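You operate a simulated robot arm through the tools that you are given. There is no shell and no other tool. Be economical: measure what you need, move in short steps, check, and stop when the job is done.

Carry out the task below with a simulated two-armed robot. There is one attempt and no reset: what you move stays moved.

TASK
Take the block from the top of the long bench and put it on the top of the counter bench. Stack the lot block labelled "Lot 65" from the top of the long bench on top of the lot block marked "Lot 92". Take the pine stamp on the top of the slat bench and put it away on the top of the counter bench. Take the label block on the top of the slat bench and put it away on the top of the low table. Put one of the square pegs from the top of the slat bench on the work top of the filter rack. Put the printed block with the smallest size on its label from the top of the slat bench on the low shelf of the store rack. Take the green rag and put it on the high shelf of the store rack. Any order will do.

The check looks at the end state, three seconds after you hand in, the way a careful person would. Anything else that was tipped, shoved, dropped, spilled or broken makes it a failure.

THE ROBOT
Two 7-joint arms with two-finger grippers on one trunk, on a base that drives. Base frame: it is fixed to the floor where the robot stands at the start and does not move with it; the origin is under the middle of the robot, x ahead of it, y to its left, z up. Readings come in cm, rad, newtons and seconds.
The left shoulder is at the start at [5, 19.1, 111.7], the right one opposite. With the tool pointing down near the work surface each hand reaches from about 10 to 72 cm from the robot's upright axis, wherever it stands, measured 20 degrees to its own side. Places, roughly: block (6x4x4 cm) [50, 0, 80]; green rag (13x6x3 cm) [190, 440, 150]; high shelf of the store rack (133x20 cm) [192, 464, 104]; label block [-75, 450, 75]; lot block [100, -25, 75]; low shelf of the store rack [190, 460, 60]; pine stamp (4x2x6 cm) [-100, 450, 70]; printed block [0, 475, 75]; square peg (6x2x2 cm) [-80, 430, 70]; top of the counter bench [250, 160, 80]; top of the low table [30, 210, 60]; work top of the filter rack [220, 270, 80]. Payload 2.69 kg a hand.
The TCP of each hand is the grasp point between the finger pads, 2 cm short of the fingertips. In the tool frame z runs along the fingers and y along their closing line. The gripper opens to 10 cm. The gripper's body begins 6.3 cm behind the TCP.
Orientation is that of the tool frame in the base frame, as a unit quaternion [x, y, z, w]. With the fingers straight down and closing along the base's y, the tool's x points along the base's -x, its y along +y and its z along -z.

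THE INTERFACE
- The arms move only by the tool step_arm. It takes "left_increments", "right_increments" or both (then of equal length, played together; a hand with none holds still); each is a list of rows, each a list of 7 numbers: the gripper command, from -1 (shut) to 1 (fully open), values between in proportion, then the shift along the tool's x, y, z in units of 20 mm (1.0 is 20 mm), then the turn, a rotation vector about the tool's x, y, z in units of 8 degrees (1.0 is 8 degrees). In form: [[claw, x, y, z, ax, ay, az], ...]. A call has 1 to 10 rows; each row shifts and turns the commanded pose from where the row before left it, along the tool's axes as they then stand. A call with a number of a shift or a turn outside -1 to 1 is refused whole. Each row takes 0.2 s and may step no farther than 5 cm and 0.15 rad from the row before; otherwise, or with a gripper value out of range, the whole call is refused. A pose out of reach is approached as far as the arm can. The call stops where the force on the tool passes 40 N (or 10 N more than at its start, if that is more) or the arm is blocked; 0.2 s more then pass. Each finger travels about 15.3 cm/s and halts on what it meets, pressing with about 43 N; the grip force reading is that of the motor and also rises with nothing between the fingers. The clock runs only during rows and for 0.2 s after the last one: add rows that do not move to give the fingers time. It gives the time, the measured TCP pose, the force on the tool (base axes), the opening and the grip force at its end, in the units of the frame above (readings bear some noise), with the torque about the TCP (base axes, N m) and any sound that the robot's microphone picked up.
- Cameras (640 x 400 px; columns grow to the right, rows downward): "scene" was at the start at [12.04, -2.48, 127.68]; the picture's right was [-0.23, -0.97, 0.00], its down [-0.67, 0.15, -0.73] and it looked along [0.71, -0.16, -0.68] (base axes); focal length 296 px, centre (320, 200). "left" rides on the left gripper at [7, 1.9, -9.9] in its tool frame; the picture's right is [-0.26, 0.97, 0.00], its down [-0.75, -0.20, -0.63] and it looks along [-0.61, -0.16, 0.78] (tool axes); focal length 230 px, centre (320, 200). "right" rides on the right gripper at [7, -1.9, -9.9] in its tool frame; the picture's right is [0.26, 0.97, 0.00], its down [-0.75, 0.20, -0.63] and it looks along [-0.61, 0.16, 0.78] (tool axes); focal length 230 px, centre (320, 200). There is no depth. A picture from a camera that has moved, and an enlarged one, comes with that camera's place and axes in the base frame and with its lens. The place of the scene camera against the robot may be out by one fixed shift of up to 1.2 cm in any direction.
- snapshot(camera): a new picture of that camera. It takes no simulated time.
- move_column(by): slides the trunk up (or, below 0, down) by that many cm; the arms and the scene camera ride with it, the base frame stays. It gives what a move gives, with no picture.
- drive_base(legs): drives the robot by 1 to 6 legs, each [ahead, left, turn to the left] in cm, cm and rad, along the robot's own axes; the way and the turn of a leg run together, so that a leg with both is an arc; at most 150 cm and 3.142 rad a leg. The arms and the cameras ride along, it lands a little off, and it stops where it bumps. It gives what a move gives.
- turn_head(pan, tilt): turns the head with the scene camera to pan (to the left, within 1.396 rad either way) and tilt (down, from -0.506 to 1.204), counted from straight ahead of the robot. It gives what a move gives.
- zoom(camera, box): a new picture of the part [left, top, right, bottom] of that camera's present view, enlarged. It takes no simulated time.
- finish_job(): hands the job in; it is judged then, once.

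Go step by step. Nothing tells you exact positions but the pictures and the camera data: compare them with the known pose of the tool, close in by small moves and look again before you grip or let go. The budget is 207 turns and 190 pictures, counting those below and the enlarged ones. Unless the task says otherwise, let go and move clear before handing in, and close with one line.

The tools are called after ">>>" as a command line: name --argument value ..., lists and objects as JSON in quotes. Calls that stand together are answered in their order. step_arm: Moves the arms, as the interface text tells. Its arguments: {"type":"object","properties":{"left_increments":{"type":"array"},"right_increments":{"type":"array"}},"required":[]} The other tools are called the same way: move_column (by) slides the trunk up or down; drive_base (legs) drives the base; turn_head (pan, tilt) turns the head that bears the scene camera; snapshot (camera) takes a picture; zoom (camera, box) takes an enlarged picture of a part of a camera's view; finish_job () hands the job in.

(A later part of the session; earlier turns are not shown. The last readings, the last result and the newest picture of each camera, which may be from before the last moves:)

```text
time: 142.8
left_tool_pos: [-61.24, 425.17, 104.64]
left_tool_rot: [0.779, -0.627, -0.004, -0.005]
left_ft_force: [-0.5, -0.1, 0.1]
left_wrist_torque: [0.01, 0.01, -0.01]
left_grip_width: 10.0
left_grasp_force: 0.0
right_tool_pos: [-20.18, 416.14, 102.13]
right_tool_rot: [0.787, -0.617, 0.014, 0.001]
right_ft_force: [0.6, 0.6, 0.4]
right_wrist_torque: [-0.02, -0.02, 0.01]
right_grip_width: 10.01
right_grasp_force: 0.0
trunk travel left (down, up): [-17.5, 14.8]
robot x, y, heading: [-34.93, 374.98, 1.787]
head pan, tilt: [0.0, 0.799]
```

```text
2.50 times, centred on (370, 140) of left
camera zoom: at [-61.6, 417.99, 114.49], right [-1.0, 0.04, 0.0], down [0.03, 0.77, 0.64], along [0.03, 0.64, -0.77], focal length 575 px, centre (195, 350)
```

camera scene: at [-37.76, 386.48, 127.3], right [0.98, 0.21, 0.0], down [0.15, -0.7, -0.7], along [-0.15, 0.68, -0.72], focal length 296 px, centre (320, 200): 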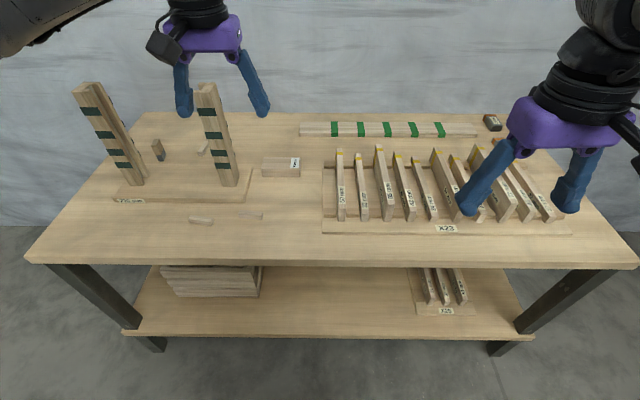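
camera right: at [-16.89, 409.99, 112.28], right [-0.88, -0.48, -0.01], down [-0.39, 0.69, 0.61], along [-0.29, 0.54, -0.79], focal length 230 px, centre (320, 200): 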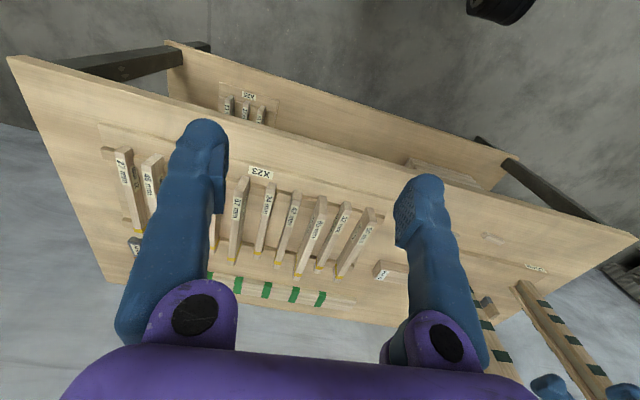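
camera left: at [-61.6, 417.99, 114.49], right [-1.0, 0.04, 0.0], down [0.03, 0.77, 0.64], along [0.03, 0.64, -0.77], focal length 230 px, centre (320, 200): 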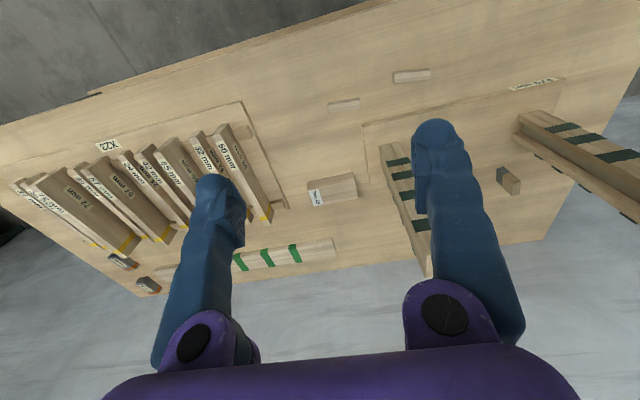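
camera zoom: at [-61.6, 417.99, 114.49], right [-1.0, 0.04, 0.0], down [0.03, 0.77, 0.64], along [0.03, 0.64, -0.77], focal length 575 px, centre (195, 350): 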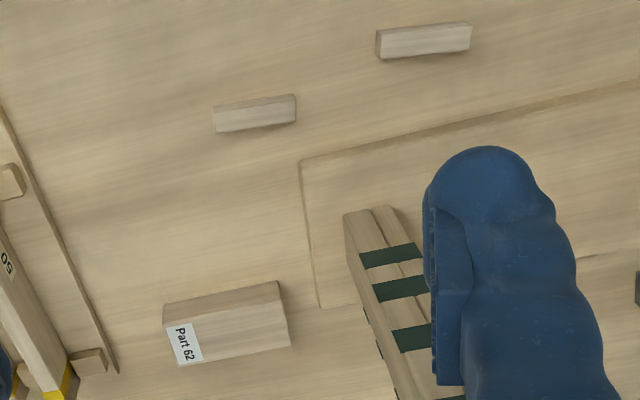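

Smallest printed size is 24 mm; the label block is "Part 62". I advance 8 cm so both hands can reach, straightening the hands.

>>> drive_base --legs '[[7.5, 0, 0]]'

>>> step_arm --left_increments '[[1, 0, 0, 0.5, -0.02, 0.09, 0], [1, 0, 0, 0.5, 0, 0, 0], [1, 0, 0, 0.5, 0, 0, 0], [1, 0, 0, 0.5, 0, 0, 0], [1, 0, 0, 0.5, 0, 0, 0], [1, 0, 0, 0.5, 0, 0, 0], [1, 0, 0, 0.5, 0, 0, 0], [1, 0, 0, 0.5, 0, 0, 0], [1, 0, 0, 0.5, 0, 0, 0], [1, 0, 0, 0, 0, 0, 0]]' --right_increments '[[1, -0.8, -0.1, 0, -0.115, -0.165, 0.183], [1, -0.9, -0.2, 0, 0, 0, 0], [1, -0.9, -0.2, 0, 0, 0, 0], [1, -0.9, -0.2, 0, 0, 0, 0], [1, -0.9, -0.2, 0, 0, 0, 0], [1, -0.9, -0.2, 0, 0, 0, 0], [1, -0.9, -0.2, 0, 0, 0, 0], [1, -0.9, -0.2, 0, 0, 0, 0], [1, -0.9, -0.2, 0, 0, 0, 0], [1, 0, 0, 0, 0, 0, 0]]'

>>> snapshot --camera "left"

>>> snapshot --camera "right"

>>> snapshot --camera "scene"

```text
time: 143.8
left_tool_pos: [-62.97, 432.56, 104.71]
left_tool_rot: [0.78, -0.626, -0.004, -0.006]
left_ft_force: [0.0, -0.3, -0.5]
left_wrist_torque: [0.0, -0.02, 0.02]
left_grip_width: 9.98
left_grasp_force: 0.1
right_tool_pos: [-21.81, 423.77, 102.07]
right_tool_rot: [0.787, -0.617, 0.016, 0.002]
right_ft_force: [-0.3, -0.2, -0.4]
right_wrist_torque: [-0.05, 0.01, 0.01]
right_grip_width: 9.98
right_grasp_force: 0.0
trunk travel left (down, up): [-17.5, 14.8]
robot x, y, heading: [-36.96, 382.99, 1.788]
head pan, tilt: [0.0, 0.799]
```

```text
time: 146.0
left_tool_pos: [-62.97, 432.72, 95.78]
left_tool_rot: [0.78, -0.626, 0.0, -0.001]
left_ft_force: [0.5, 0.6, 0.2]
left_wrist_torque: [0.0, 0.03, -0.02]
left_grip_width: 10.02
left_grasp_force: 0.0
right_tool_pos: [-22.11, 440.05, 102.05]
right_tool_rot: [0.779, -0.628, 0.001, 0.001]
right_ft_force: [-0.3, 0.2, 0.3]
right_wrist_torque: [0.01, 0.0, -0.02]
right_grip_width: 10.01
right_grasp_force: 0.1
trunk travel left (down, up): [-17.5, 14.8]
robot x, y, heading: [-37.0, 382.86, 1.783]
head pan, tilt: [0.0, 0.799]
```

```text
128 pictures are left
camera left: at [-63.22, 425.65, 105.73], right [-1.0, 0.04, 0.0], down [0.03, 0.78, 0.63], along [0.03, 0.63, -0.78], focal length 230 px, centre (320, 200)
```

left: 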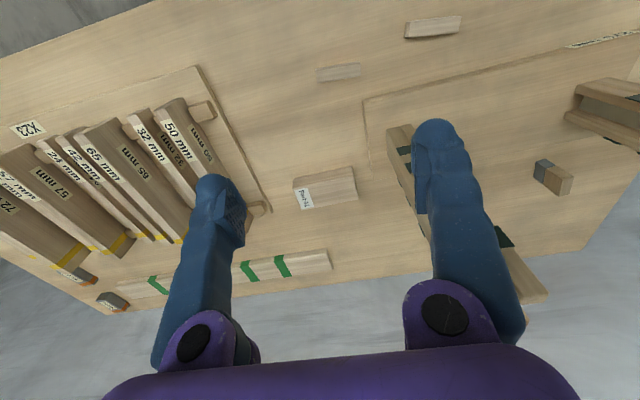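

```text
127 pictures are left
camera right: at [-18.76, 433.58, 112.02], right [-0.89, -0.46, 0.0], down [-0.36, 0.69, 0.63], along [-0.29, 0.56, -0.78], focal length 230 px, centre (320, 200)
```

right: 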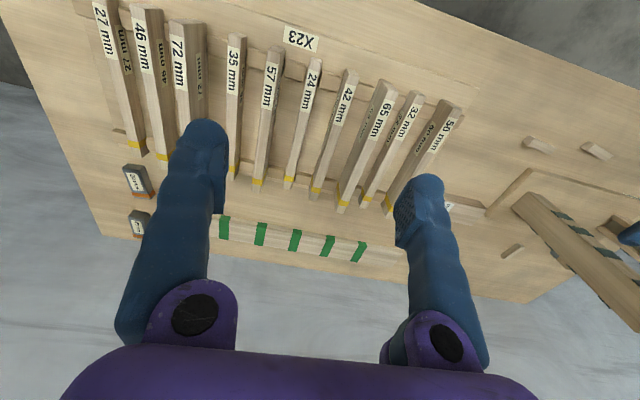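

```text
126 pictures are left
camera scene: at [-39.38, 393.92, 127.3], right [0.98, 0.21, 0.0], down [0.15, -0.7, -0.7], along [-0.15, 0.68, -0.72], focal length 296 px, centre (320, 200)
```

scene: 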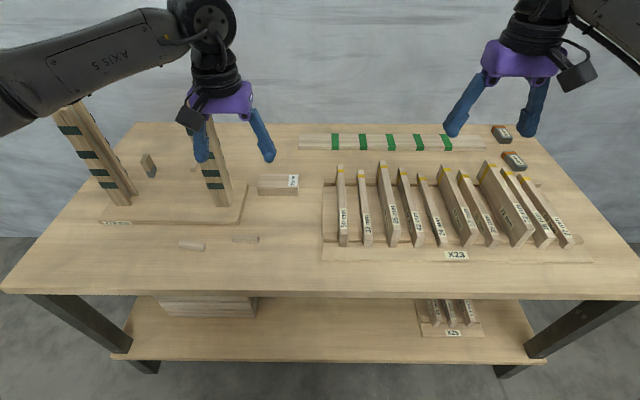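

>>> zoom --camera "left" --box '[290, 40, 420, 120]'

>>> zoom --camera "right" --box '[220, 40, 400, 220]'

```text
4.92 times, centred on (355, 80) of left
camera zoom: at [-63.22, 425.65, 105.73], right [-1.0, 0.04, 0.0], down [0.03, 0.78, 0.63], along [0.03, 0.63, -0.78], focal length 1133 px, centre (148, 791)
```

zoom: 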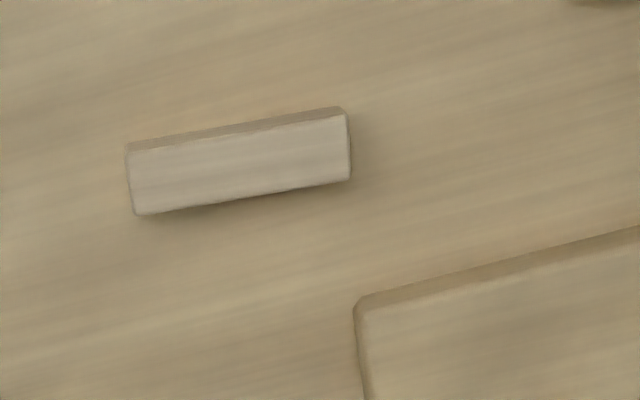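

```text
2.22 times, centred on (310, 130) of right
camera zoom: at [-18.76, 433.58, 112.02], right [-0.89, -0.46, 0.0], down [-0.36, 0.69, 0.63], along [-0.29, 0.56, -0.78], focal length 511 px, centre (342, 356)
```

zoom: 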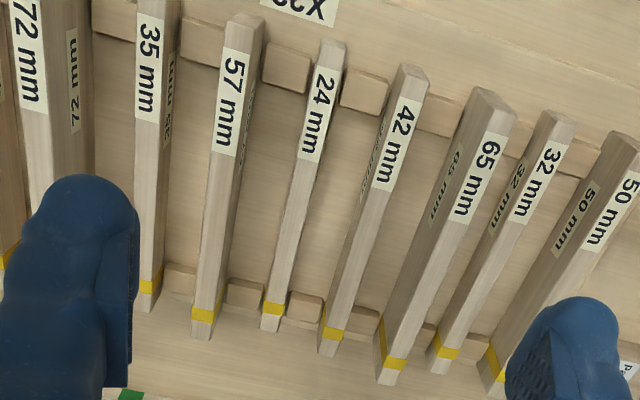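

I can measure both targets: peg at [−65.4, 431.8] and the 24 mm slat centred near [−23, 449.6]. I move both hands over them and start down, jaws partly closed for the slat.

>>> step_arm --left_increments '[[0.7, 0, 0, 0, 0, 0, 0.8], [0.7, 0.18, 0.62, 0, 0, 0, 0], [0.7, 0.18, 0.61, 0, 0, 0, 0], [0.7, 0, 0, 0.9, 0, 0, 0], [0.7, 0, 0, 0.9, 0, 0, 0], [0.7, 0, 0, 0.9, 0, 0, 0], [0.7, 0, 0, 0.9, 0, 0, 0], [0.7, 0, 0, 0.9, 0, 0, 0], [0.7, 0, 0, 0.9, 0, 0, 0], [0.7, 0, 0, 0.9, 0, 0, 0]]' --right_increments '[[0, -0.6, -0.1, 0, 0, 0, 0], [0, -0.6, -0.1, 0, 0, 0, 0], [0, -0.6, -0.1, 0, 0, 0, 0], [0, -0.6, -0.1, 0, 0, 0, 0], [0, -0.6, -0.1, 0, 0, 0, 0], [0, -0.6, -0.1, 0, 0, 0, 0], [0, -0.6, 0, 0.6, 0, 0, 0], [0, -0.5, 0, 0.9, 0, 0, 0], [0, 0, 0, 0.9, 0, 0, 0], [0, 0, 0, 0.9, 0, 0, 0]]'

>>> snapshot --camera "left"

>>> snapshot --camera "right"

```text
time: 148.2
left_tool_pos: [-65.5, 431.45, 83.08]
left_tool_rot: [0.744, -0.668, 0.0, 0.001]
left_ft_force: [0.3, 0.1, -0.5]
left_wrist_torque: [0.02, 0.02, 0.01]
left_grip_width: 8.51
left_grasp_force: 0.1
right_tool_pos: [-22.57, 449.46, 95.35]
right_tool_rot: [0.779, -0.627, 0.001, 0.001]
right_ft_force: [0.4, 1.2, 0.7]
right_wrist_torque: [-0.02, -0.01, 0.02]
right_grip_width: 4.97
right_grasp_force: 0.2
trunk travel left (down, up): [-17.5, 14.8]
robot x, y, heading: [-37.15, 382.6, 1.787]
head pan, tilt: [0.0, 0.799]
```

```text
123 pictures are left
camera left: at [-66.49, 424.58, 92.89], right [-0.99, 0.15, 0.0], down [0.12, 0.77, 0.63], along [0.1, 0.62, -0.78], focal length 230 px, centre (320, 200)
```

left: 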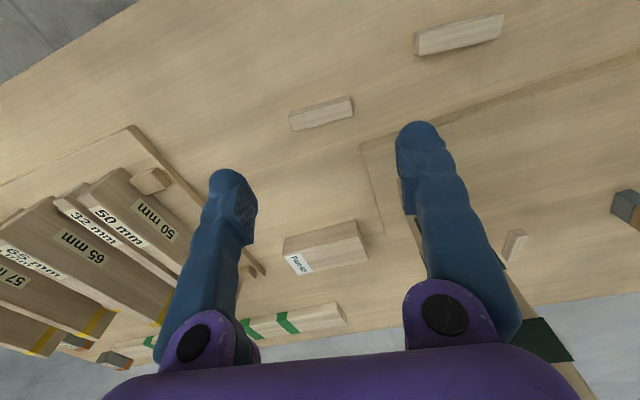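

```text
122 pictures are left
camera right: at [-19.35, 443.0, 105.38], right [-0.89, -0.46, 0.0], down [-0.36, 0.69, 0.63], along [-0.29, 0.56, -0.78], focal length 230 px, centre (320, 200)
```

right: 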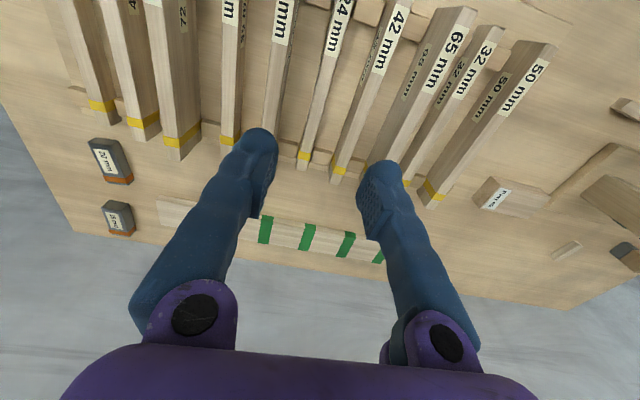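

Peg is exactly under the left hand; the slat needs 6 mm left for the right hand. I lower both.

>>> step_arm --left_increments '[[0.7, 0, 0, 0.9, 0, 0, 0], [0.7, 0, 0, 0.9, 0, 0, 0], [0.7, 0, 0, 0.9, 0, 0, 0], [0.7, 0, 0, 0.9, 0, 0, 0], [0.7, 0, 0, 0.9, 0, 0, 0], [0.7, 0, 0, 0.4, 0, 0, 0], [0.7, 0, 0, 0, 0, 0, 0], [0.7, 0, 0, 0, 0, 0, 0], [0.7, 0, 0, 0, 0, 0, 0]]' --right_increments '[[0, 0, 0.29, 0.8, 0, 0, 0], [0, 0, 0, 1, 0, 0, 0], [0, 0, 0, 1, 0, 0, 0], [0, 0, 0, 1, 0, 0, 0], [0, 0, 0, 1, 0, 0, 0], [0, 0, 0, 1, 0, 0, 0], [0, 0, 0, 1, 0, 0, 0], [0, 0, 0, 0.8, 0, 0, 0], [0, 0, 0, 0.8, 0, 0, 0]]'

>>> snapshot --camera "left"

>>> snapshot --camera "right"

```text
time: 150.2
left_tool_pos: [-65.39, 431.66, 73.23]
left_tool_rot: [0.743, -0.669, 0.0, 0.0]
left_ft_force: [-0.1, 0.9, -0.6]
left_wrist_torque: [0.02, 0.03, 0.0]
left_grip_width: 8.51
left_grasp_force: 0.0
right_tool_pos: [-23.28, 449.07, 78.68]
right_tool_rot: [0.779, -0.627, 0.0, 0.001]
right_ft_force: [-0.8, 0.6, -0.1]
right_wrist_torque: [0.0, 0.01, -0.01]
right_grip_width: 5.0
right_grasp_force: 0.0
trunk travel left (down, up): [-17.5, 14.8]
robot x, y, heading: [-36.93, 382.53, 1.788]
head pan, tilt: [0.0, 0.799]
```

```text
121 pictures are left
camera left: at [-66.48, 424.67, 83.18], right [-0.99, 0.15, 0.0], down [0.12, 0.77, 0.63], along [0.1, 0.62, -0.78], focal length 230 px, centre (320, 200)
```

left: 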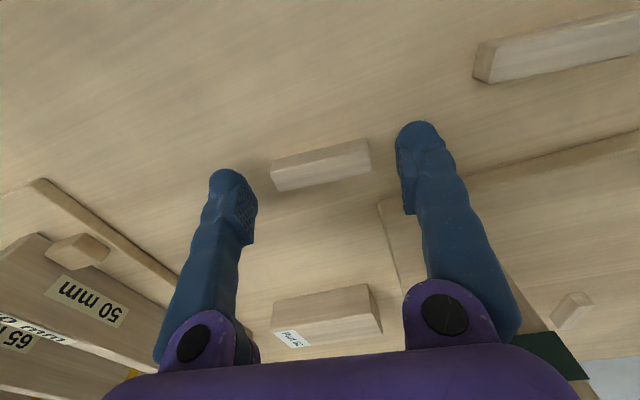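

```text
120 pictures are left
camera right: at [-19.97, 442.63, 88.62], right [-0.89, -0.46, 0.0], down [-0.36, 0.69, 0.63], along [-0.29, 0.56, -0.78], focal length 230 px, centre (320, 200)
```

right: 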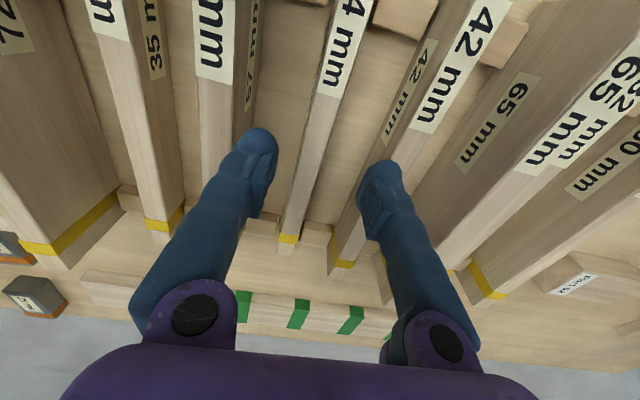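

Both are well centred. I narrow the right jaws a bit, lower to grip heights and close.

>>> step_arm --left_increments '[[0.7, 0, 0, 0.35, 0, 0, 0], [0.7, 0, 0, 0.35, 0, 0, 0], [0.7, 0, 0, 0, 0, 0, 0], [0.7, 0, 0, 0, 0, 0, 0], [0.7, 0, 0, 0, 0, 0, 0], [0.7, 0, 0, 0, 0, 0, 0]]' --right_increments '[[-0.2, 0, 0, 0, 0, 0, 0], [-0.2, 0, 0, 0.6, 0, 0, 0], [-0.2, 0, 0, 0.6, 0, 0, 0], [-0.2, 0, 0, 0.6, 0, 0, 0], [-0.2, 0, 0, 0.6, 0, 0, 0], [-0.2, 0, 0, 0.2, 0, 0, 0]]'

>>> snapshot --camera "right"

```text
time: 151.6
left_tool_pos: [-65.52, 431.64, 71.94]
left_tool_rot: [0.744, -0.668, 0.0, 0.0]
left_ft_force: [0.0, 0.7, 0.1]
left_wrist_torque: [0.0, -0.01, 0.04]
left_grip_width: 8.5
left_grasp_force: 0.1
right_tool_pos: [-23.35, 449.23, 73.52]
right_tool_rot: [0.779, -0.626, 0.0, 0.001]
right_ft_force: [-0.2, -0.2, -0.5]
right_wrist_torque: [0.0, 0.01, -0.01]
right_grip_width: 4.01
right_grasp_force: 0.2
trunk travel left (down, up): [-17.5, 14.8]
robot x, y, heading: [-36.78, 382.76, 1.789]
head pan, tilt: [0.0, 0.799]
```

```text
119 pictures are left
camera right: at [-20.19, 442.74, 83.48], right [-0.89, -0.46, 0.0], down [-0.36, 0.69, 0.63], along [-0.29, 0.56, -0.78], focal length 230 px, centre (320, 200)
```

right: 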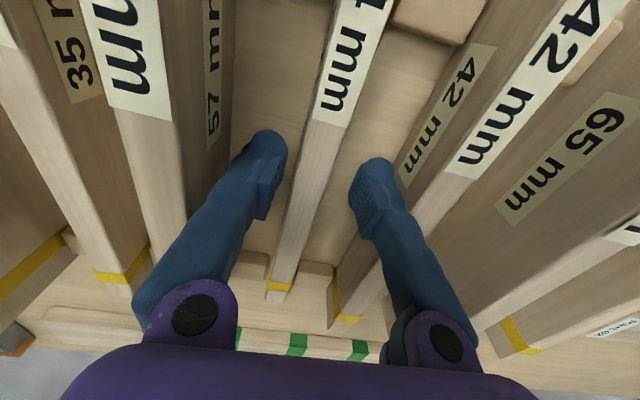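

>>> step_arm --left_increments '[[0.3, 0, 0, 0, 0, 0, 0], [-0.2, 0, 0, 0, 0, 0, 0], [-1, 0, 0, 0, 0, 0, 0], [-1, 0, 0, 0, 0, 0, 0], [-1, 0, 0, 0, 0, 0, 0], [-1, 0, 0, 0, 0, 0, 0]]' --right_increments '[[-0.2, 0, -0.25, 0, 0, 0, 0], [-0.2, 0, 0, 0.1, 0, 0, 0], [-0.5, 0, 0, 0, 0, 0, 0], [-1, 0, 0, 0, 0, 0, 0], [-1, 0, 0, 0, 0, 0, 0], [-1, 0, 0, 0, 0, 0, 0]]'

>>> snapshot --camera "right"

>>> snapshot --camera "left"

```text
time: 153.0
left_tool_pos: [-65.47, 431.68, 71.94]
left_tool_rot: [0.743, -0.669, -0.001, -0.001]
left_ft_force: [-1.0, 1.0, 6.0]
left_wrist_torque: [0.01, 0.03, -0.01]
left_grip_width: 5.57
left_grasp_force: 42.8
right_tool_pos: [-22.88, 449.34, 73.33]
right_tool_rot: [0.778, -0.628, 0.0, 0.001]
right_ft_force: [0.1, 0.4, 0.0]
right_wrist_torque: [-0.01, -0.01, 0.0]
right_grip_width: 1.67
right_grasp_force: 42.1
trunk travel left (down, up): [-17.5, 14.8]
robot x, y, heading: [-36.41, 382.56, 1.787]
head pan, tilt: [0.0, 0.799]
```

```text
118 pictures are left
camera right: at [-19.61, 442.81, 83.29], right [-0.89, -0.46, 0.0], down [-0.36, 0.69, 0.63], along [-0.29, 0.56, -0.78], focal length 230 px, centre (320, 200)
```

right: 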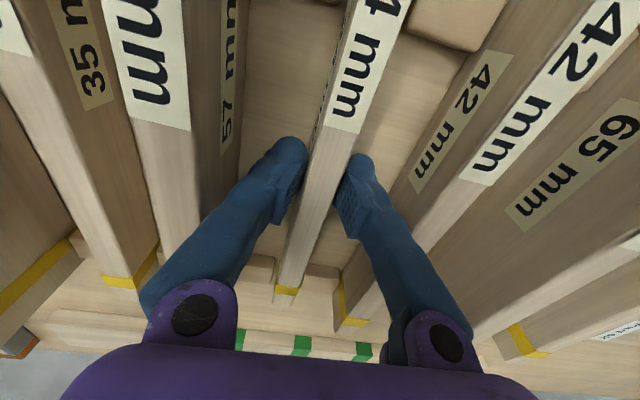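

```text
117 pictures are left
camera left: at [-66.52, 424.73, 81.86], right [-0.99, 0.15, 0.0], down [0.12, 0.77, 0.63], along [0.1, 0.62, -0.78], focal length 230 px, centre (320, 200)
```

left: 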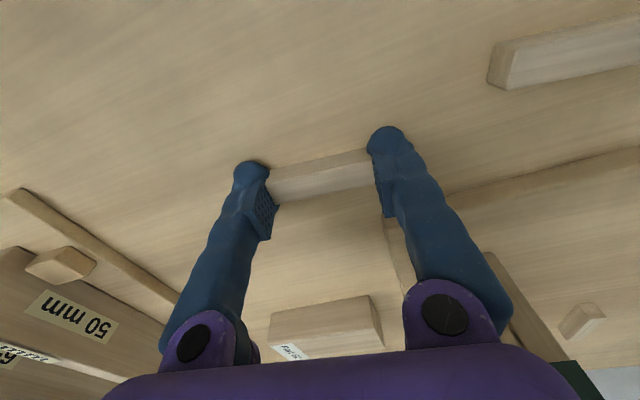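

Both gripped. I lift both straight up.

>>> step_arm --left_increments '[[-1, 0, 0, -0.5, 0, 0, 0], [-1, 0, 0, -1, 0, 0, 0], [-1, 0, 0, -1, 0, 0, 0], [-1, 0, 0, -1, 0, 0, 0], [-1, 0, 0, -1, 0, 0, 0], [-1, 0, 0, -1, 0, 0, 0], [-1, 0, 0, -1, 0, 0, 0], [-1, 0, 0, -1, 0, 0, 0], [-1, 0, 0, -1, 0, 0, 0], [-1, 0, 0, -1, 0, 0, 0]]' --right_increments '[[-1, 0, 0, -0.3, 0, 0, 0], [-1, 0, 0, -0.5, 0, 0, 0], [-1, 0, 0, -0.8, 0, 0, 0], [-1, 0, 0, -1, 0, 0, 0], [-1, 0, 0, -1, 0, 0, 0], [-1, 0, 0, -1, 0, 0, 0], [-1, 0, 0, -1, 0, 0, 0], [-1, 0, 0, -1, 0, 0, 0], [-1, 0, 0, -1, 0, 0, 0], [-1, 0, 0, -1, 0, 0, 0]]'

>>> step_arm --left_increments '[[-1, 0, 0, -1, 0, 0, 0], [-1, 0, 0, -1, 0, 0, 0], [-1, 0, 0, -1, 0, 0, 0], [-1, 0, 0, -1, 0, 0, 0], [-1, 0, 0, -1, 0, 0, 0], [-1, 0, 0, -1, 0, 0, 0]]' --right_increments '[[-1, 0, 0, -1, 0, 0, 0], [-1, 0, 0, -1, 0, 0, 0], [-1, 0, 0, -1, 0, 0, 0], [-1, 0, 0, -1, 0, 0, 0], [-1, 0, 0, -1, 0, 0, 0], [-1, 0, 0, -1, 0, 0, 0]]'

>>> snapshot --camera "scene"

```text
time: 155.2
left_tool_pos: [-65.43, 431.76, 91.02]
left_tool_rot: [0.744, -0.668, 0.0, 0.0]
left_ft_force: [0.2, 0.1, 0.2]
left_wrist_torque: [0.02, 0.02, 0.0]
left_grip_width: 5.58
left_grasp_force: 42.7
right_tool_pos: [-22.65, 449.39, 90.47]
right_tool_rot: [0.779, -0.627, 0.0, 0.001]
right_ft_force: [0.1, 0.6, -0.7]
right_wrist_torque: [-0.02, 0.0, 0.02]
right_grip_width: 1.64
right_grasp_force: 42.5
trunk travel left (down, up): [-17.5, 14.8]
robot x, y, heading: [-36.97, 382.74, 1.789]
head pan, tilt: [0.0, 0.799]
```

```text
time: 156.6
left_tool_pos: [-65.21, 431.57, 102.96]
left_tool_rot: [0.743, -0.67, 0.001, 0.0]
left_ft_force: [-0.6, -0.8, 0.0]
left_wrist_torque: [0.02, -0.01, -0.02]
left_grip_width: 5.56
left_grasp_force: 42.9
right_tool_pos: [-22.7, 449.33, 102.26]
right_tool_rot: [0.779, -0.627, 0.0, 0.002]
right_ft_force: [-0.9, 0.4, 0.3]
right_wrist_torque: [0.02, -0.01, 0.0]
right_grip_width: 1.63
right_grasp_force: 41.9
trunk travel left (down, up): [-17.5, 14.8]
robot x, y, heading: [-36.96, 382.69, 1.791]
head pan, tilt: [0.0, 0.799]
```

```text
116 pictures are left
camera scene: at [-39.38, 393.9, 127.3], right [0.98, 0.21, 0.0], down [0.15, -0.7, -0.7], along [-0.15, 0.68, -0.72], focal length 296 px, centre (320, 200)
```

scene: 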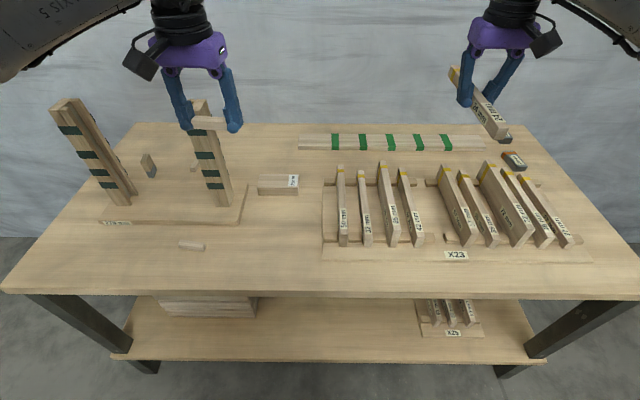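

Before leaving, I notice two small dark printed blocks at the right-back, which match the "printed block [0, 475, 75]" hint better than the slat I took. I zoom in to read them.

>>> zoom --camera "scene" --box '[440, 110, 600, 210]'

>>> snapshot --camera "right"

```text
4.00 times, centred on (520, 160) of scene
camera zoom: at [-39.38, 393.9, 127.3], right [0.98, 0.21, 0.0], down [0.15, -0.7, -0.7], along [-0.15, 0.68, -0.72], focal length 1182 px, centre (-480, 360)
```

zoom: 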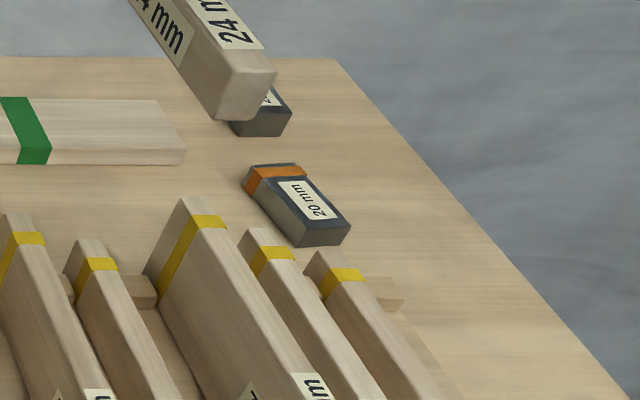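

```text
114 pictures are left
camera right: at [-19.47, 442.96, 112.35], right [-0.89, -0.46, 0.0], down [-0.36, 0.69, 0.63], along [-0.29, 0.56, -0.78], focal length 230 px, centre (320, 200)
```

right: 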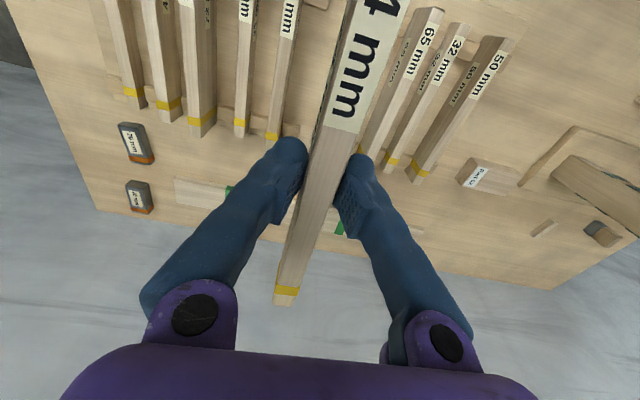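

>>> zoom --camera "right" --box '[100, 110, 180, 220]'

>>> zoom --camera "scene" --box '[280, 120, 480, 270]'

```text
3.64 times, centred on (140, 165) of right
camera zoom: at [-19.47, 442.96, 112.35], right [-0.89, -0.46, 0.0], down [-0.36, 0.69, 0.63], along [-0.29, 0.56, -0.78], focal length 837 px, centre (974, 327)
```

zoom: 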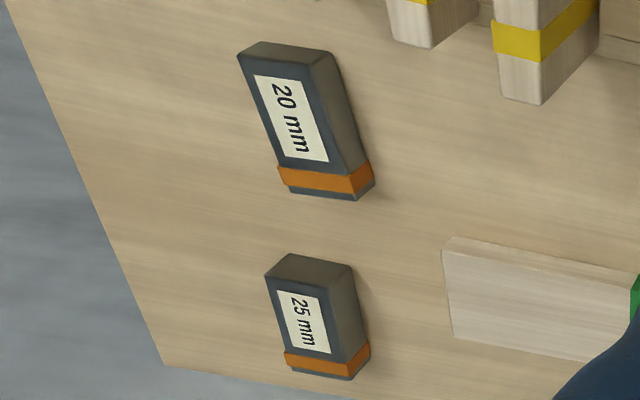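

```text
2.67 times, centred on (380, 195) of scene
camera zoom: at [-39.38, 393.9, 127.3], right [0.98, 0.21, 0.0], down [0.15, -0.7, -0.7], along [-0.15, 0.68, -0.72], focal length 788 px, centre (160, 213)
```

zoom: 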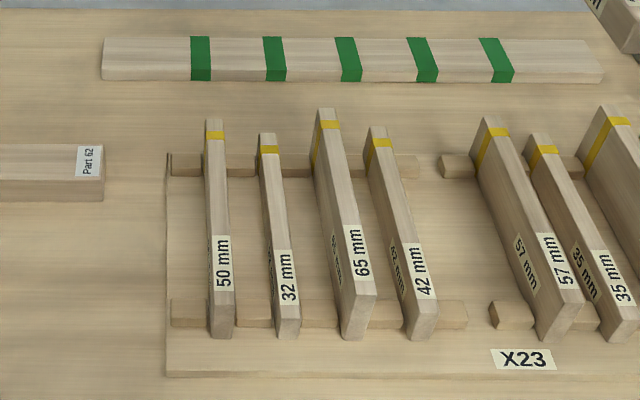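

The target is really the dark 20 mm block (smaller than 24 mm either way). I return the slat to its notch by exactly reversing the lift; the base hasn't moved.

>>> step_arm --right_increments '[[-1, 0, 0, 1, 0, 0, 0], [-1, 0, 0, 1, 0, 0, 0], [-1, 0, 0, 1, 0, 0, 0], [-1, 0, 0, 1, 0, 0, 0], [-1, 0, 0, 1, 0, 0, 0], [-1, 0, 0, 1, 0, 0, 0], [-1, 0, 0, 1, 0, 0, 0], [-1, 0, 0, 1, 0, 0, 0], [-1, 0, 0, 1, 0, 0, 0], [-1, 0, 0, 1, 0, 0, 0]]'

>>> step_arm --right_increments '[[-1, 0, 0, 1, 0, 0, 0], [-1, 0, 0, 1, 0, 0, 0], [-1, 0, 0, 0.6, 0, 0, 0], [-1, 0, 0, 0.4, 0, 0, 0], [-1, 0, 0, 0.2, 0, 0, 0], [-1, 0, 0, 0, 0, 0, 0]]'

>>> zoom --camera "scene" --box '[380, 130, 500, 270]'

>>> snapshot --camera "right"

```text
time: 158.8
left_tool_pos: [-65.25, 431.75, 102.78]
left_tool_rot: [0.744, -0.668, 0.0, -0.001]
left_ft_force: [0.2, 0.5, -0.2]
left_wrist_torque: [0.02, -0.03, 0.02]
left_grip_width: 5.57
left_grasp_force: 43.0
right_tool_pos: [-22.98, 449.26, 82.42]
right_tool_rot: [0.779, -0.627, 0.001, 0.001]
right_ft_force: [-0.6, 0.8, -0.6]
right_wrist_torque: [-0.07, -0.03, 0.0]
right_grip_width: 1.65
right_grasp_force: 42.1
trunk travel left (down, up): [-17.5, 14.8]
robot x, y, heading: [-36.74, 382.59, 1.788]
head pan, tilt: [0.0, 0.799]
```

```text
time: 160.2
left_tool_pos: [-65.28, 431.72, 102.75]
left_tool_rot: [0.744, -0.668, 0.0, 0.0]
left_ft_force: [1.1, -0.1, -0.1]
left_wrist_torque: [-0.01, 0.02, 0.01]
left_grip_width: 5.6
left_grasp_force: 43.0
right_tool_pos: [-22.75, 449.47, 76.06]
right_tool_rot: [0.779, -0.627, 0.0, 0.001]
right_ft_force: [0.1, -0.4, 0.0]
right_wrist_torque: [0.01, 0.02, 0.03]
right_grip_width: 1.61
right_grasp_force: 42.3
trunk travel left (down, up): [-17.5, 14.8]
robot x, y, heading: [-36.46, 382.93, 1.785]
head pan, tilt: [0.0, 0.799]
```

```text
2.86 times, centred on (440, 200) of scene
camera zoom: at [-39.39, 393.94, 127.29], right [0.98, 0.21, 0.0], down [0.15, -0.7, -0.7], along [-0.15, 0.68, -0.72], focal length 845 px, centre (-23, 200)
```

zoom: 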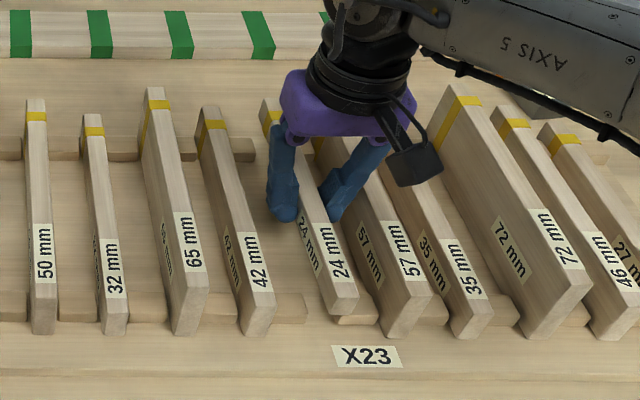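

```text
110 pictures are left
camera right: at [-19.41, 443.02, 86.06], right [-0.89, -0.46, 0.0], down [-0.36, 0.69, 0.63], along [-0.29, 0.56, -0.78], focal length 230 px, centre (320, 200)
```

right: 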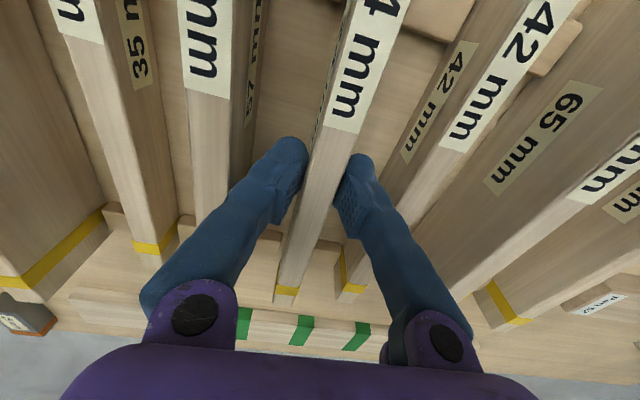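

It lines up with its notch. I lower the last 2.8 cm slowly.

>>> step_arm --right_increments '[[-1, 0, 0, 0.2, 0, 0, 0], [-1, 0, 0, 0.2, 0, 0, 0], [-1, 0, 0, 0.2, 0, 0, 0], [-1, 0, 0, 0.2, 0, 0, 0], [-1, 0, 0, 0.2, 0, 0, 0], [-1, 0, 0, 0.2, 0, 0, 0], [-1, 0, 0, 0.1, 0, 0, 0], [-1, 0, 0, 0.1, 0, 0, 0], [-1, 0, 0, 0, 0, 0, 0]]'

>>> zoom --camera "scene" --box '[380, 130, 500, 270]'

>>> snapshot --camera "right"

```text
time: 162.2
left_tool_pos: [-65.19, 431.7, 102.83]
left_tool_rot: [0.744, -0.668, 0.001, 0.0]
left_ft_force: [0.1, 0.6, 0.0]
left_wrist_torque: [-0.01, 0.0, -0.03]
left_grip_width: 5.6
left_grasp_force: 42.9
right_tool_pos: [-22.91, 449.4, 73.31]
right_tool_rot: [0.779, -0.627, 0.0, 0.001]
right_ft_force: [1.0, 0.4, 7.0]
right_wrist_torque: [-0.33, -0.09, 0.0]
right_grip_width: 1.65
right_grasp_force: 42.4
trunk travel left (down, up): [-17.5, 14.8]
robot x, y, heading: [-36.86, 382.98, 1.791]
head pan, tilt: [0.0, 0.799]
```

```text
2.86 times, centred on (440, 200) of scene
camera zoom: at [-39.4, 393.86, 127.31], right [0.98, 0.21, 0.0], down [0.15, -0.7, -0.7], along [-0.15, 0.68, -0.72], focal length 845 px, centre (-23, 200)
```

zoom: 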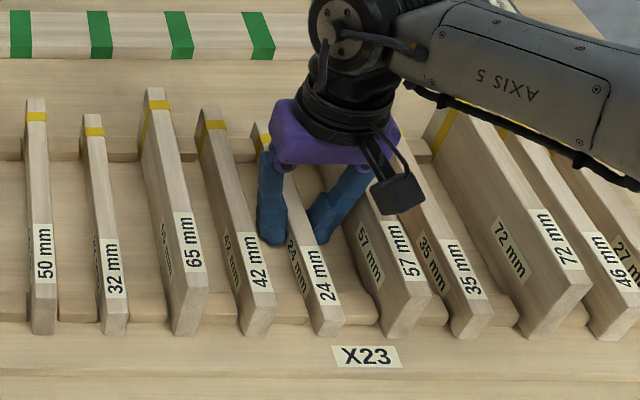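

```text
108 pictures are left
camera right: at [-19.59, 442.92, 83.25], right [-0.89, -0.46, 0.0], down [-0.36, 0.69, 0.63], along [-0.29, 0.56, -0.78], focal length 230 px, centre (320, 200)
```

right: 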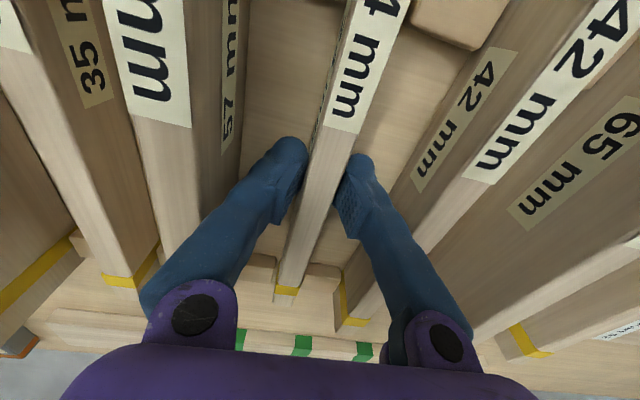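

The slat is seated exactly as before. I release and rise clear.

>>> step_arm --right_increments '[[-0.5, 0, 0, 0, 0, 0, 0], [-0.25, 0, 0, 0, 0, 0, 0], [-0.25, 0, 0, 0, 0, 0, 0], [-0.25, 0, 0, -0.5, 0, 0, 0], [-0.25, 0, 0, -1, 0, 0, 0], [-0.25, 0, 0, -1, 0, 0, 0], [-0.25, 0, 0, -1, 0, 0, 0], [-0.25, 0, 0, -1, 0, 0, 0], [-0.25, 0, 0, -1, 0, 0, 0], [-0.25, 0, 0, -1, 0, 0, 0]]'

>>> step_arm --right_increments '[[1, 0, 0, -1, 0, 0, 0], [1, 0, 0, -1, 0, 0, 0], [1, 0, 0, -1, 0, 0, 0], [1, 0, 0, -1, 0, 0, 0], [1, 0, 0, -1, 0, 0, 0], [1, 0, 0, -1, 0, 0, 0], [1, 0, 0, -1, 0, 0, 0]]'

>>> snapshot --camera "scene"

>>> zoom --camera "right" --box '[80, 100, 200, 220]'

```text
time: 164.4
left_tool_pos: [-65.27, 431.6, 102.85]
left_tool_rot: [0.744, -0.668, 0.0, 0.0]
left_ft_force: [0.5, -0.4, -0.1]
left_wrist_torque: [0.01, 0.01, 0.0]
left_grip_width: 5.55
left_grasp_force: 43.2
right_tool_pos: [-22.76, 449.33, 86.18]
right_tool_rot: [0.779, -0.626, 0.001, 0.0]
right_ft_force: [0.4, 0.1, 1.0]
right_wrist_torque: [0.02, 0.0, -0.02]
right_grip_width: 3.75
right_grasp_force: 0.0
trunk travel left (down, up): [-17.5, 14.8]
robot x, y, heading: [-36.85, 382.76, 1.786]
head pan, tilt: [0.0, 0.799]
```

```text
time: 166.0
left_tool_pos: [-65.2, 431.67, 102.77]
left_tool_rot: [0.744, -0.668, 0.0, 0.001]
left_ft_force: [0.4, 0.1, 0.0]
left_wrist_torque: [-0.01, 0.02, 0.04]
left_grip_width: 5.58
left_grasp_force: 43.1
right_tool_pos: [-22.66, 449.45, 100.16]
right_tool_rot: [0.779, -0.628, 0.001, 0.001]
right_ft_force: [-0.5, -0.9, 0.4]
right_wrist_torque: [-0.02, -0.03, 0.0]
right_grip_width: 10.0
right_grasp_force: 0.1
trunk travel left (down, up): [-17.5, 14.8]
robot x, y, heading: [-36.76, 382.69, 1.788]
head pan, tilt: [0.0, 0.799]
```

```text
107 pictures are left
camera scene: at [-39.41, 393.91, 127.29], right [0.98, 0.21, 0.0], down [0.15, -0.7, -0.7], along [-0.15, 0.68, -0.72], focal length 296 px, centre (320, 200)
```

scene: 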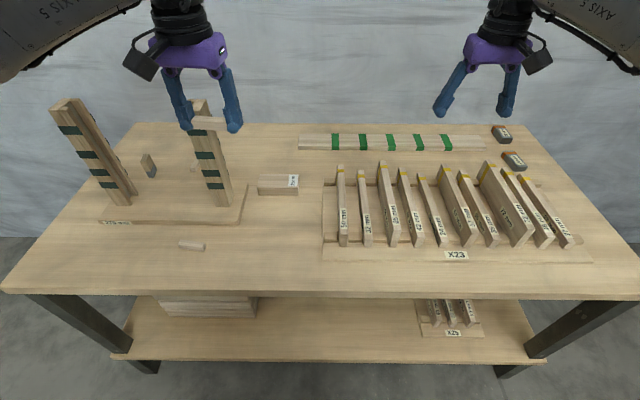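

```text
3.33 times, centred on (140, 160) of right
camera zoom: at [-19.48, 442.93, 110.08], right [-0.89, -0.46, 0.0], down [-0.36, 0.69, 0.63], along [-0.29, 0.56, -0.78], focal length 767 px, centre (920, 333)
```

zoom: 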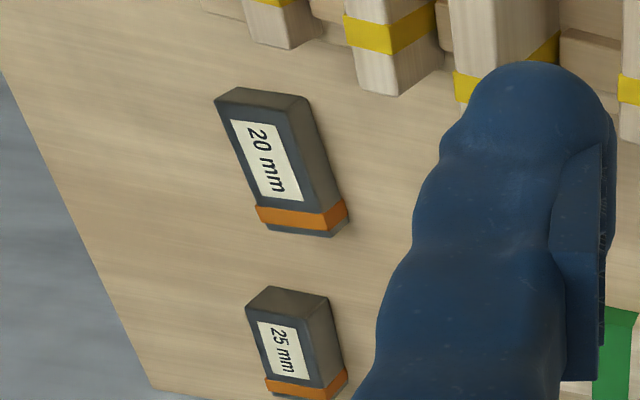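

The slat is back in place. The 20 mm dark block at about [2.9, 475] is only reachable from the bench's right end, so I drive around to that end, keeping the peg in the left hand.

>>> drive_base --legs '[[-14, 0, 0], [0, 0, 1.573], [-110, 0, 0]]'

>>> turn_head --pan -0.5 --tilt 0.5

>>> snapshot --camera "scene"

```text
time: 176.5
left_tool_pos: [27.06, 365.07, 102.8]
left_tool_rot: [0.997, 0.075, 0.0, 0.0]
left_ft_force: [-0.4, 0.2, -0.3]
left_wrist_torque: [0.02, -0.03, 0.0]
left_grip_width: 5.56
left_grasp_force: 43.5
right_tool_pos: [7.31, 406.83, 100.21]
right_tool_rot: [0.991, 0.131, 0.001, -0.001]
right_ft_force: [-1.0, 0.7, -0.6]
right_wrist_torque: [-0.01, -0.03, -0.03]
right_grip_width: 10.03
right_grasp_force: 0.1
trunk travel left (down, up): [-17.5, 14.8]
robot x, y, heading: [74.39, 395.47, -2.879]
head pan, tilt: [0.0, 0.799]
```

```text
time: 177.4
left_tool_pos: [27.08, 365.05, 102.78]
left_tool_rot: [0.997, 0.076, -0.001, -0.001]
left_ft_force: [-0.6, 0.4, -0.5]
left_wrist_torque: [-0.01, 0.02, -0.01]
left_grip_width: 5.56
left_grasp_force: 43.1
right_tool_pos: [7.41, 406.73, 100.01]
right_tool_rot: [0.991, 0.131, 0.001, 0.0]
right_ft_force: [-1.2, 0.4, 0.3]
right_wrist_torque: [-0.02, 0.03, -0.02]
right_grip_width: 9.99
right_grasp_force: 0.0
trunk travel left (down, up): [-17.5, 14.8]
robot x, y, heading: [74.8, 395.96, -2.878]
head pan, tilt: [-0.499, 0.499]
```

```text
105 pictures are left
camera scene: at [61.88, 396.23, 129.89], right [0.23, 0.97, 0.0], down [0.47, -0.11, -0.88], along [-0.85, 0.21, -0.48], focal length 296 px, centre (320, 200)
```

scene: 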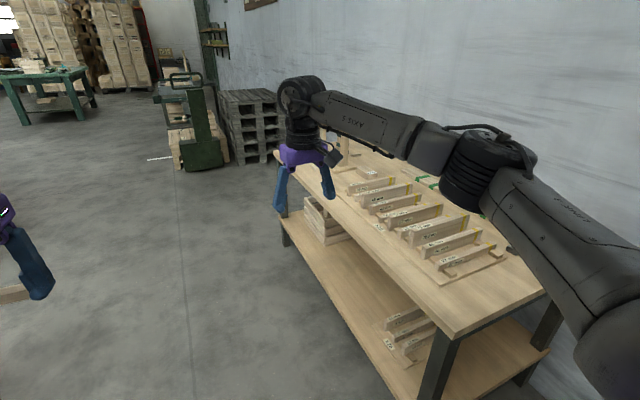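

I rotate toward the bench corner and approach it diagonally, pulling the right hand back slightly to stay clear of the wall.

>>> step_arm --right_increments '[[1, 1, 0.2, 0, 0, 0, 0], [1, 1, 0.2, 0, 0, 0, 0], [1, 1, 0.2, 0, 0, 0, 0], [1, 1, 0.2, 0, 0, 0, 0], [1, 1, 0.2, 0, 0, 0, 0], [1, 1, 0.2, 0, 0, 0, 0]]'

>>> drive_base --legs '[[0, 0, -0.404], [0, -50, 0], [12, 0, 0]]'

>>> turn_head --pan -0.3 --tilt 0.7

>>> snapshot --camera "scene"

>>> snapshot --camera "right"

```text
time: 178.8
left_tool_pos: [27.11, 365.03, 102.75]
left_tool_rot: [0.997, 0.075, 0.001, 0.001]
left_ft_force: [-0.1, 0.8, -0.4]
left_wrist_torque: [-0.05, 0.02, 0.03]
left_grip_width: 5.58
left_grasp_force: 43.5
right_tool_pos: [19.77, 407.31, 100.41]
right_tool_rot: [0.992, 0.13, 0.001, 0.001]
right_ft_force: [0.5, -0.2, -0.4]
right_wrist_torque: [0.0, 0.0, 0.01]
right_grip_width: 10.01
right_grasp_force: 0.1
trunk travel left (down, up): [-17.5, 14.8]
robot x, y, heading: [74.52, 395.76, -2.879]
head pan, tilt: [-0.499, 0.499]
```

```text
time: 185.7
left_tool_pos: [14.48, 436.44, 102.77]
left_tool_rot: [0.992, -0.13, 0.0, -0.001]
left_ft_force: [-0.9, -0.6, -0.4]
left_wrist_torque: [-0.01, -0.01, -0.01]
left_grip_width: 5.58
left_grasp_force: 42.8
right_tool_pos: [24.63, 478.11, 100.25]
right_tool_rot: [0.997, -0.076, 0.002, 0.0]
right_ft_force: [0.3, 0.3, 0.4]
right_wrist_torque: [0.02, 0.0, 0.01]
right_grip_width: 10.02
right_grasp_force: 0.0
trunk travel left (down, up): [-17.5, 14.8]
robot x, y, heading: [70.07, 445.47, 2.99]
head pan, tilt: [-0.499, 0.499]
```

```text
time: 186.4
left_tool_pos: [14.48, 436.4, 102.86]
left_tool_rot: [0.991, -0.131, 0.0, 0.0]
left_ft_force: [0.7, -1.1, -0.4]
left_wrist_torque: [0.0, -0.02, 0.0]
left_grip_width: 5.59
left_grasp_force: 42.8
right_tool_pos: [24.72, 478.13, 100.3]
right_tool_rot: [0.997, -0.076, 0.0, 0.0]
right_ft_force: [0.7, -0.4, 0.5]
right_wrist_torque: [0.04, 0.02, 0.01]
right_grip_width: 9.99
right_grasp_force: 0.0
trunk travel left (down, up): [-17.5, 14.8]
robot x, y, heading: [70.34, 445.46, 2.983]
head pan, tilt: [-0.3, 0.7]
```

```text
104 pictures are left
camera scene: at [58.73, 449.1, 128.13], right [0.44, 0.9, 0.0], down [0.58, -0.28, -0.77], along [-0.69, 0.33, -0.64], focal length 296 px, centre (320, 200)
```

scene: 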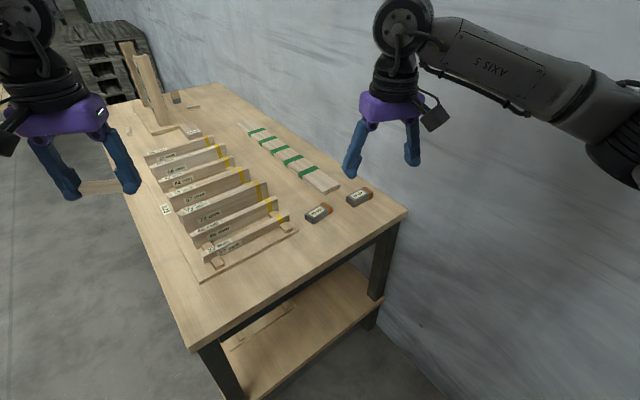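

```text
103 pictures are left
camera right: at [31.8, 478.79, 110.32], right [0.11, -0.99, 0.0], down [-0.77, -0.08, 0.63], along [-0.62, -0.07, -0.78], focal length 230 px, centre (320, 200)
```

right: 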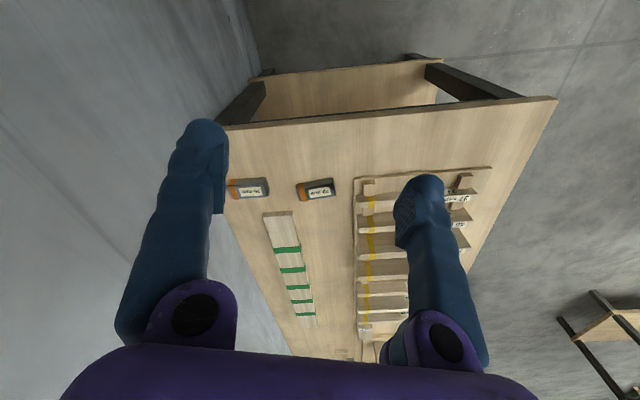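

The 20 mm block is at about [3.8, 476.4]. I advance 8 cm and bring the right hand above it.

>>> drive_base --legs '[[8, 0, 0]]'

>>> step_arm --right_increments '[[1, -0.8, 0.3, 0.2, 0, 0, 0], [1, -0.8, 0.3, 0.4, 0, 0, 0], [1, -0.8, 0.2, 0.5, 0, 0, 0], [1, -0.8, 0.2, 0.5, 0, 0, 0], [1, -0.8, 0.2, 0.5, 0, 0, 0], [1, -0.8, 0, 0.5, 0, 0, 0], [1, -0.8, 0, 0.5, 0, 0, 0], [1, 0, 0, 0.5, 0, 0, 0]]'

>>> snapshot --camera "right"

>>> snapshot --camera "scene"

```text
time: 187.5
left_tool_pos: [6.5, 437.54, 102.76]
left_tool_rot: [0.992, -0.13, 0.0, 0.0]
left_ft_force: [0.3, -0.5, -1.1]
left_wrist_torque: [0.03, -0.04, -0.04]
left_grip_width: 5.56
left_grasp_force: 43.2
right_tool_pos: [16.54, 479.31, 100.33]
right_tool_rot: [0.997, -0.075, 0.002, 0.0]
right_ft_force: [-0.2, -0.2, 0.1]
right_wrist_torque: [0.0, -0.04, -0.01]
right_grip_width: 10.0
right_grasp_force: 0.0
trunk travel left (down, up): [-17.5, 14.8]
robot x, y, heading: [62.2, 446.75, 2.989]
head pan, tilt: [-0.3, 0.7]
```

```text
time: 189.3
left_tool_pos: [6.65, 437.47, 102.81]
left_tool_rot: [0.991, -0.13, 0.0, 0.0]
left_ft_force: [0.3, 0.3, 0.3]
left_wrist_torque: [0.0, 0.02, -0.03]
left_grip_width: 5.59
left_grasp_force: 43.1
right_tool_pos: [5.17, 478.62, 93.17]
right_tool_rot: [0.997, -0.076, 0.001, 0.001]
right_ft_force: [0.3, 0.2, 0.4]
right_wrist_torque: [0.01, 0.02, 0.02]
right_grip_width: 10.01
right_grasp_force: 0.1
trunk travel left (down, up): [-17.5, 14.8]
robot x, y, heading: [62.37, 446.44, 2.996]
head pan, tilt: [-0.3, 0.7]
```

```text
102 pictures are left
camera right: at [12.23, 479.31, 103.13], right [0.11, -0.99, 0.0], down [-0.77, -0.09, 0.63], along [-0.62, -0.07, -0.78], focal length 230 px, centre (320, 200)
```

right: 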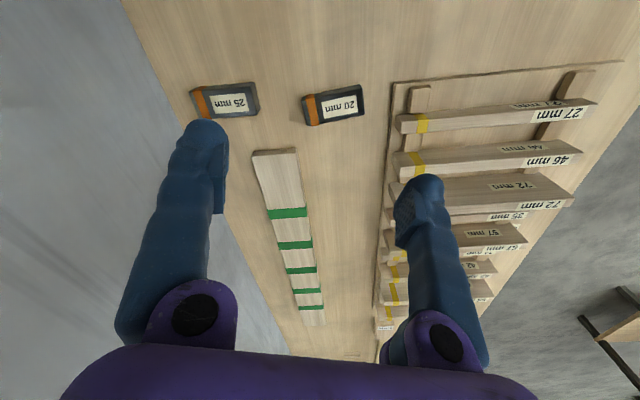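

```text
101 pictures are left
camera scene: at [50.73, 450.31, 128.12], right [0.44, 0.9, 0.0], down [0.58, -0.28, -0.76], along [-0.69, 0.33, -0.64], focal length 296 px, centre (320, 200)
```

scene: 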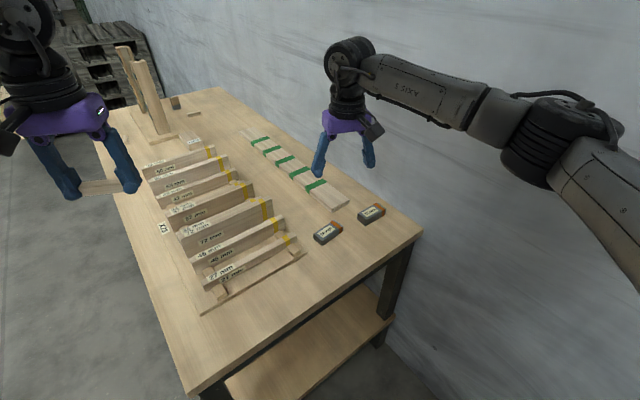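

>>> zoom --camera "right" --box '[270, 60, 400, 150]'

```text
4.44 times, centred on (335, 105) of right
camera zoom: at [12.23, 479.31, 103.13], right [0.11, -0.99, 0.0], down [-0.77, -0.09, 0.63], along [-0.62, -0.07, -0.78], focal length 1022 px, centre (253, 622)
```

zoom: 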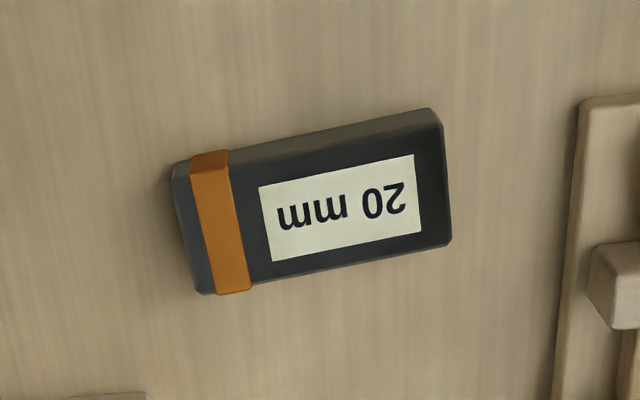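

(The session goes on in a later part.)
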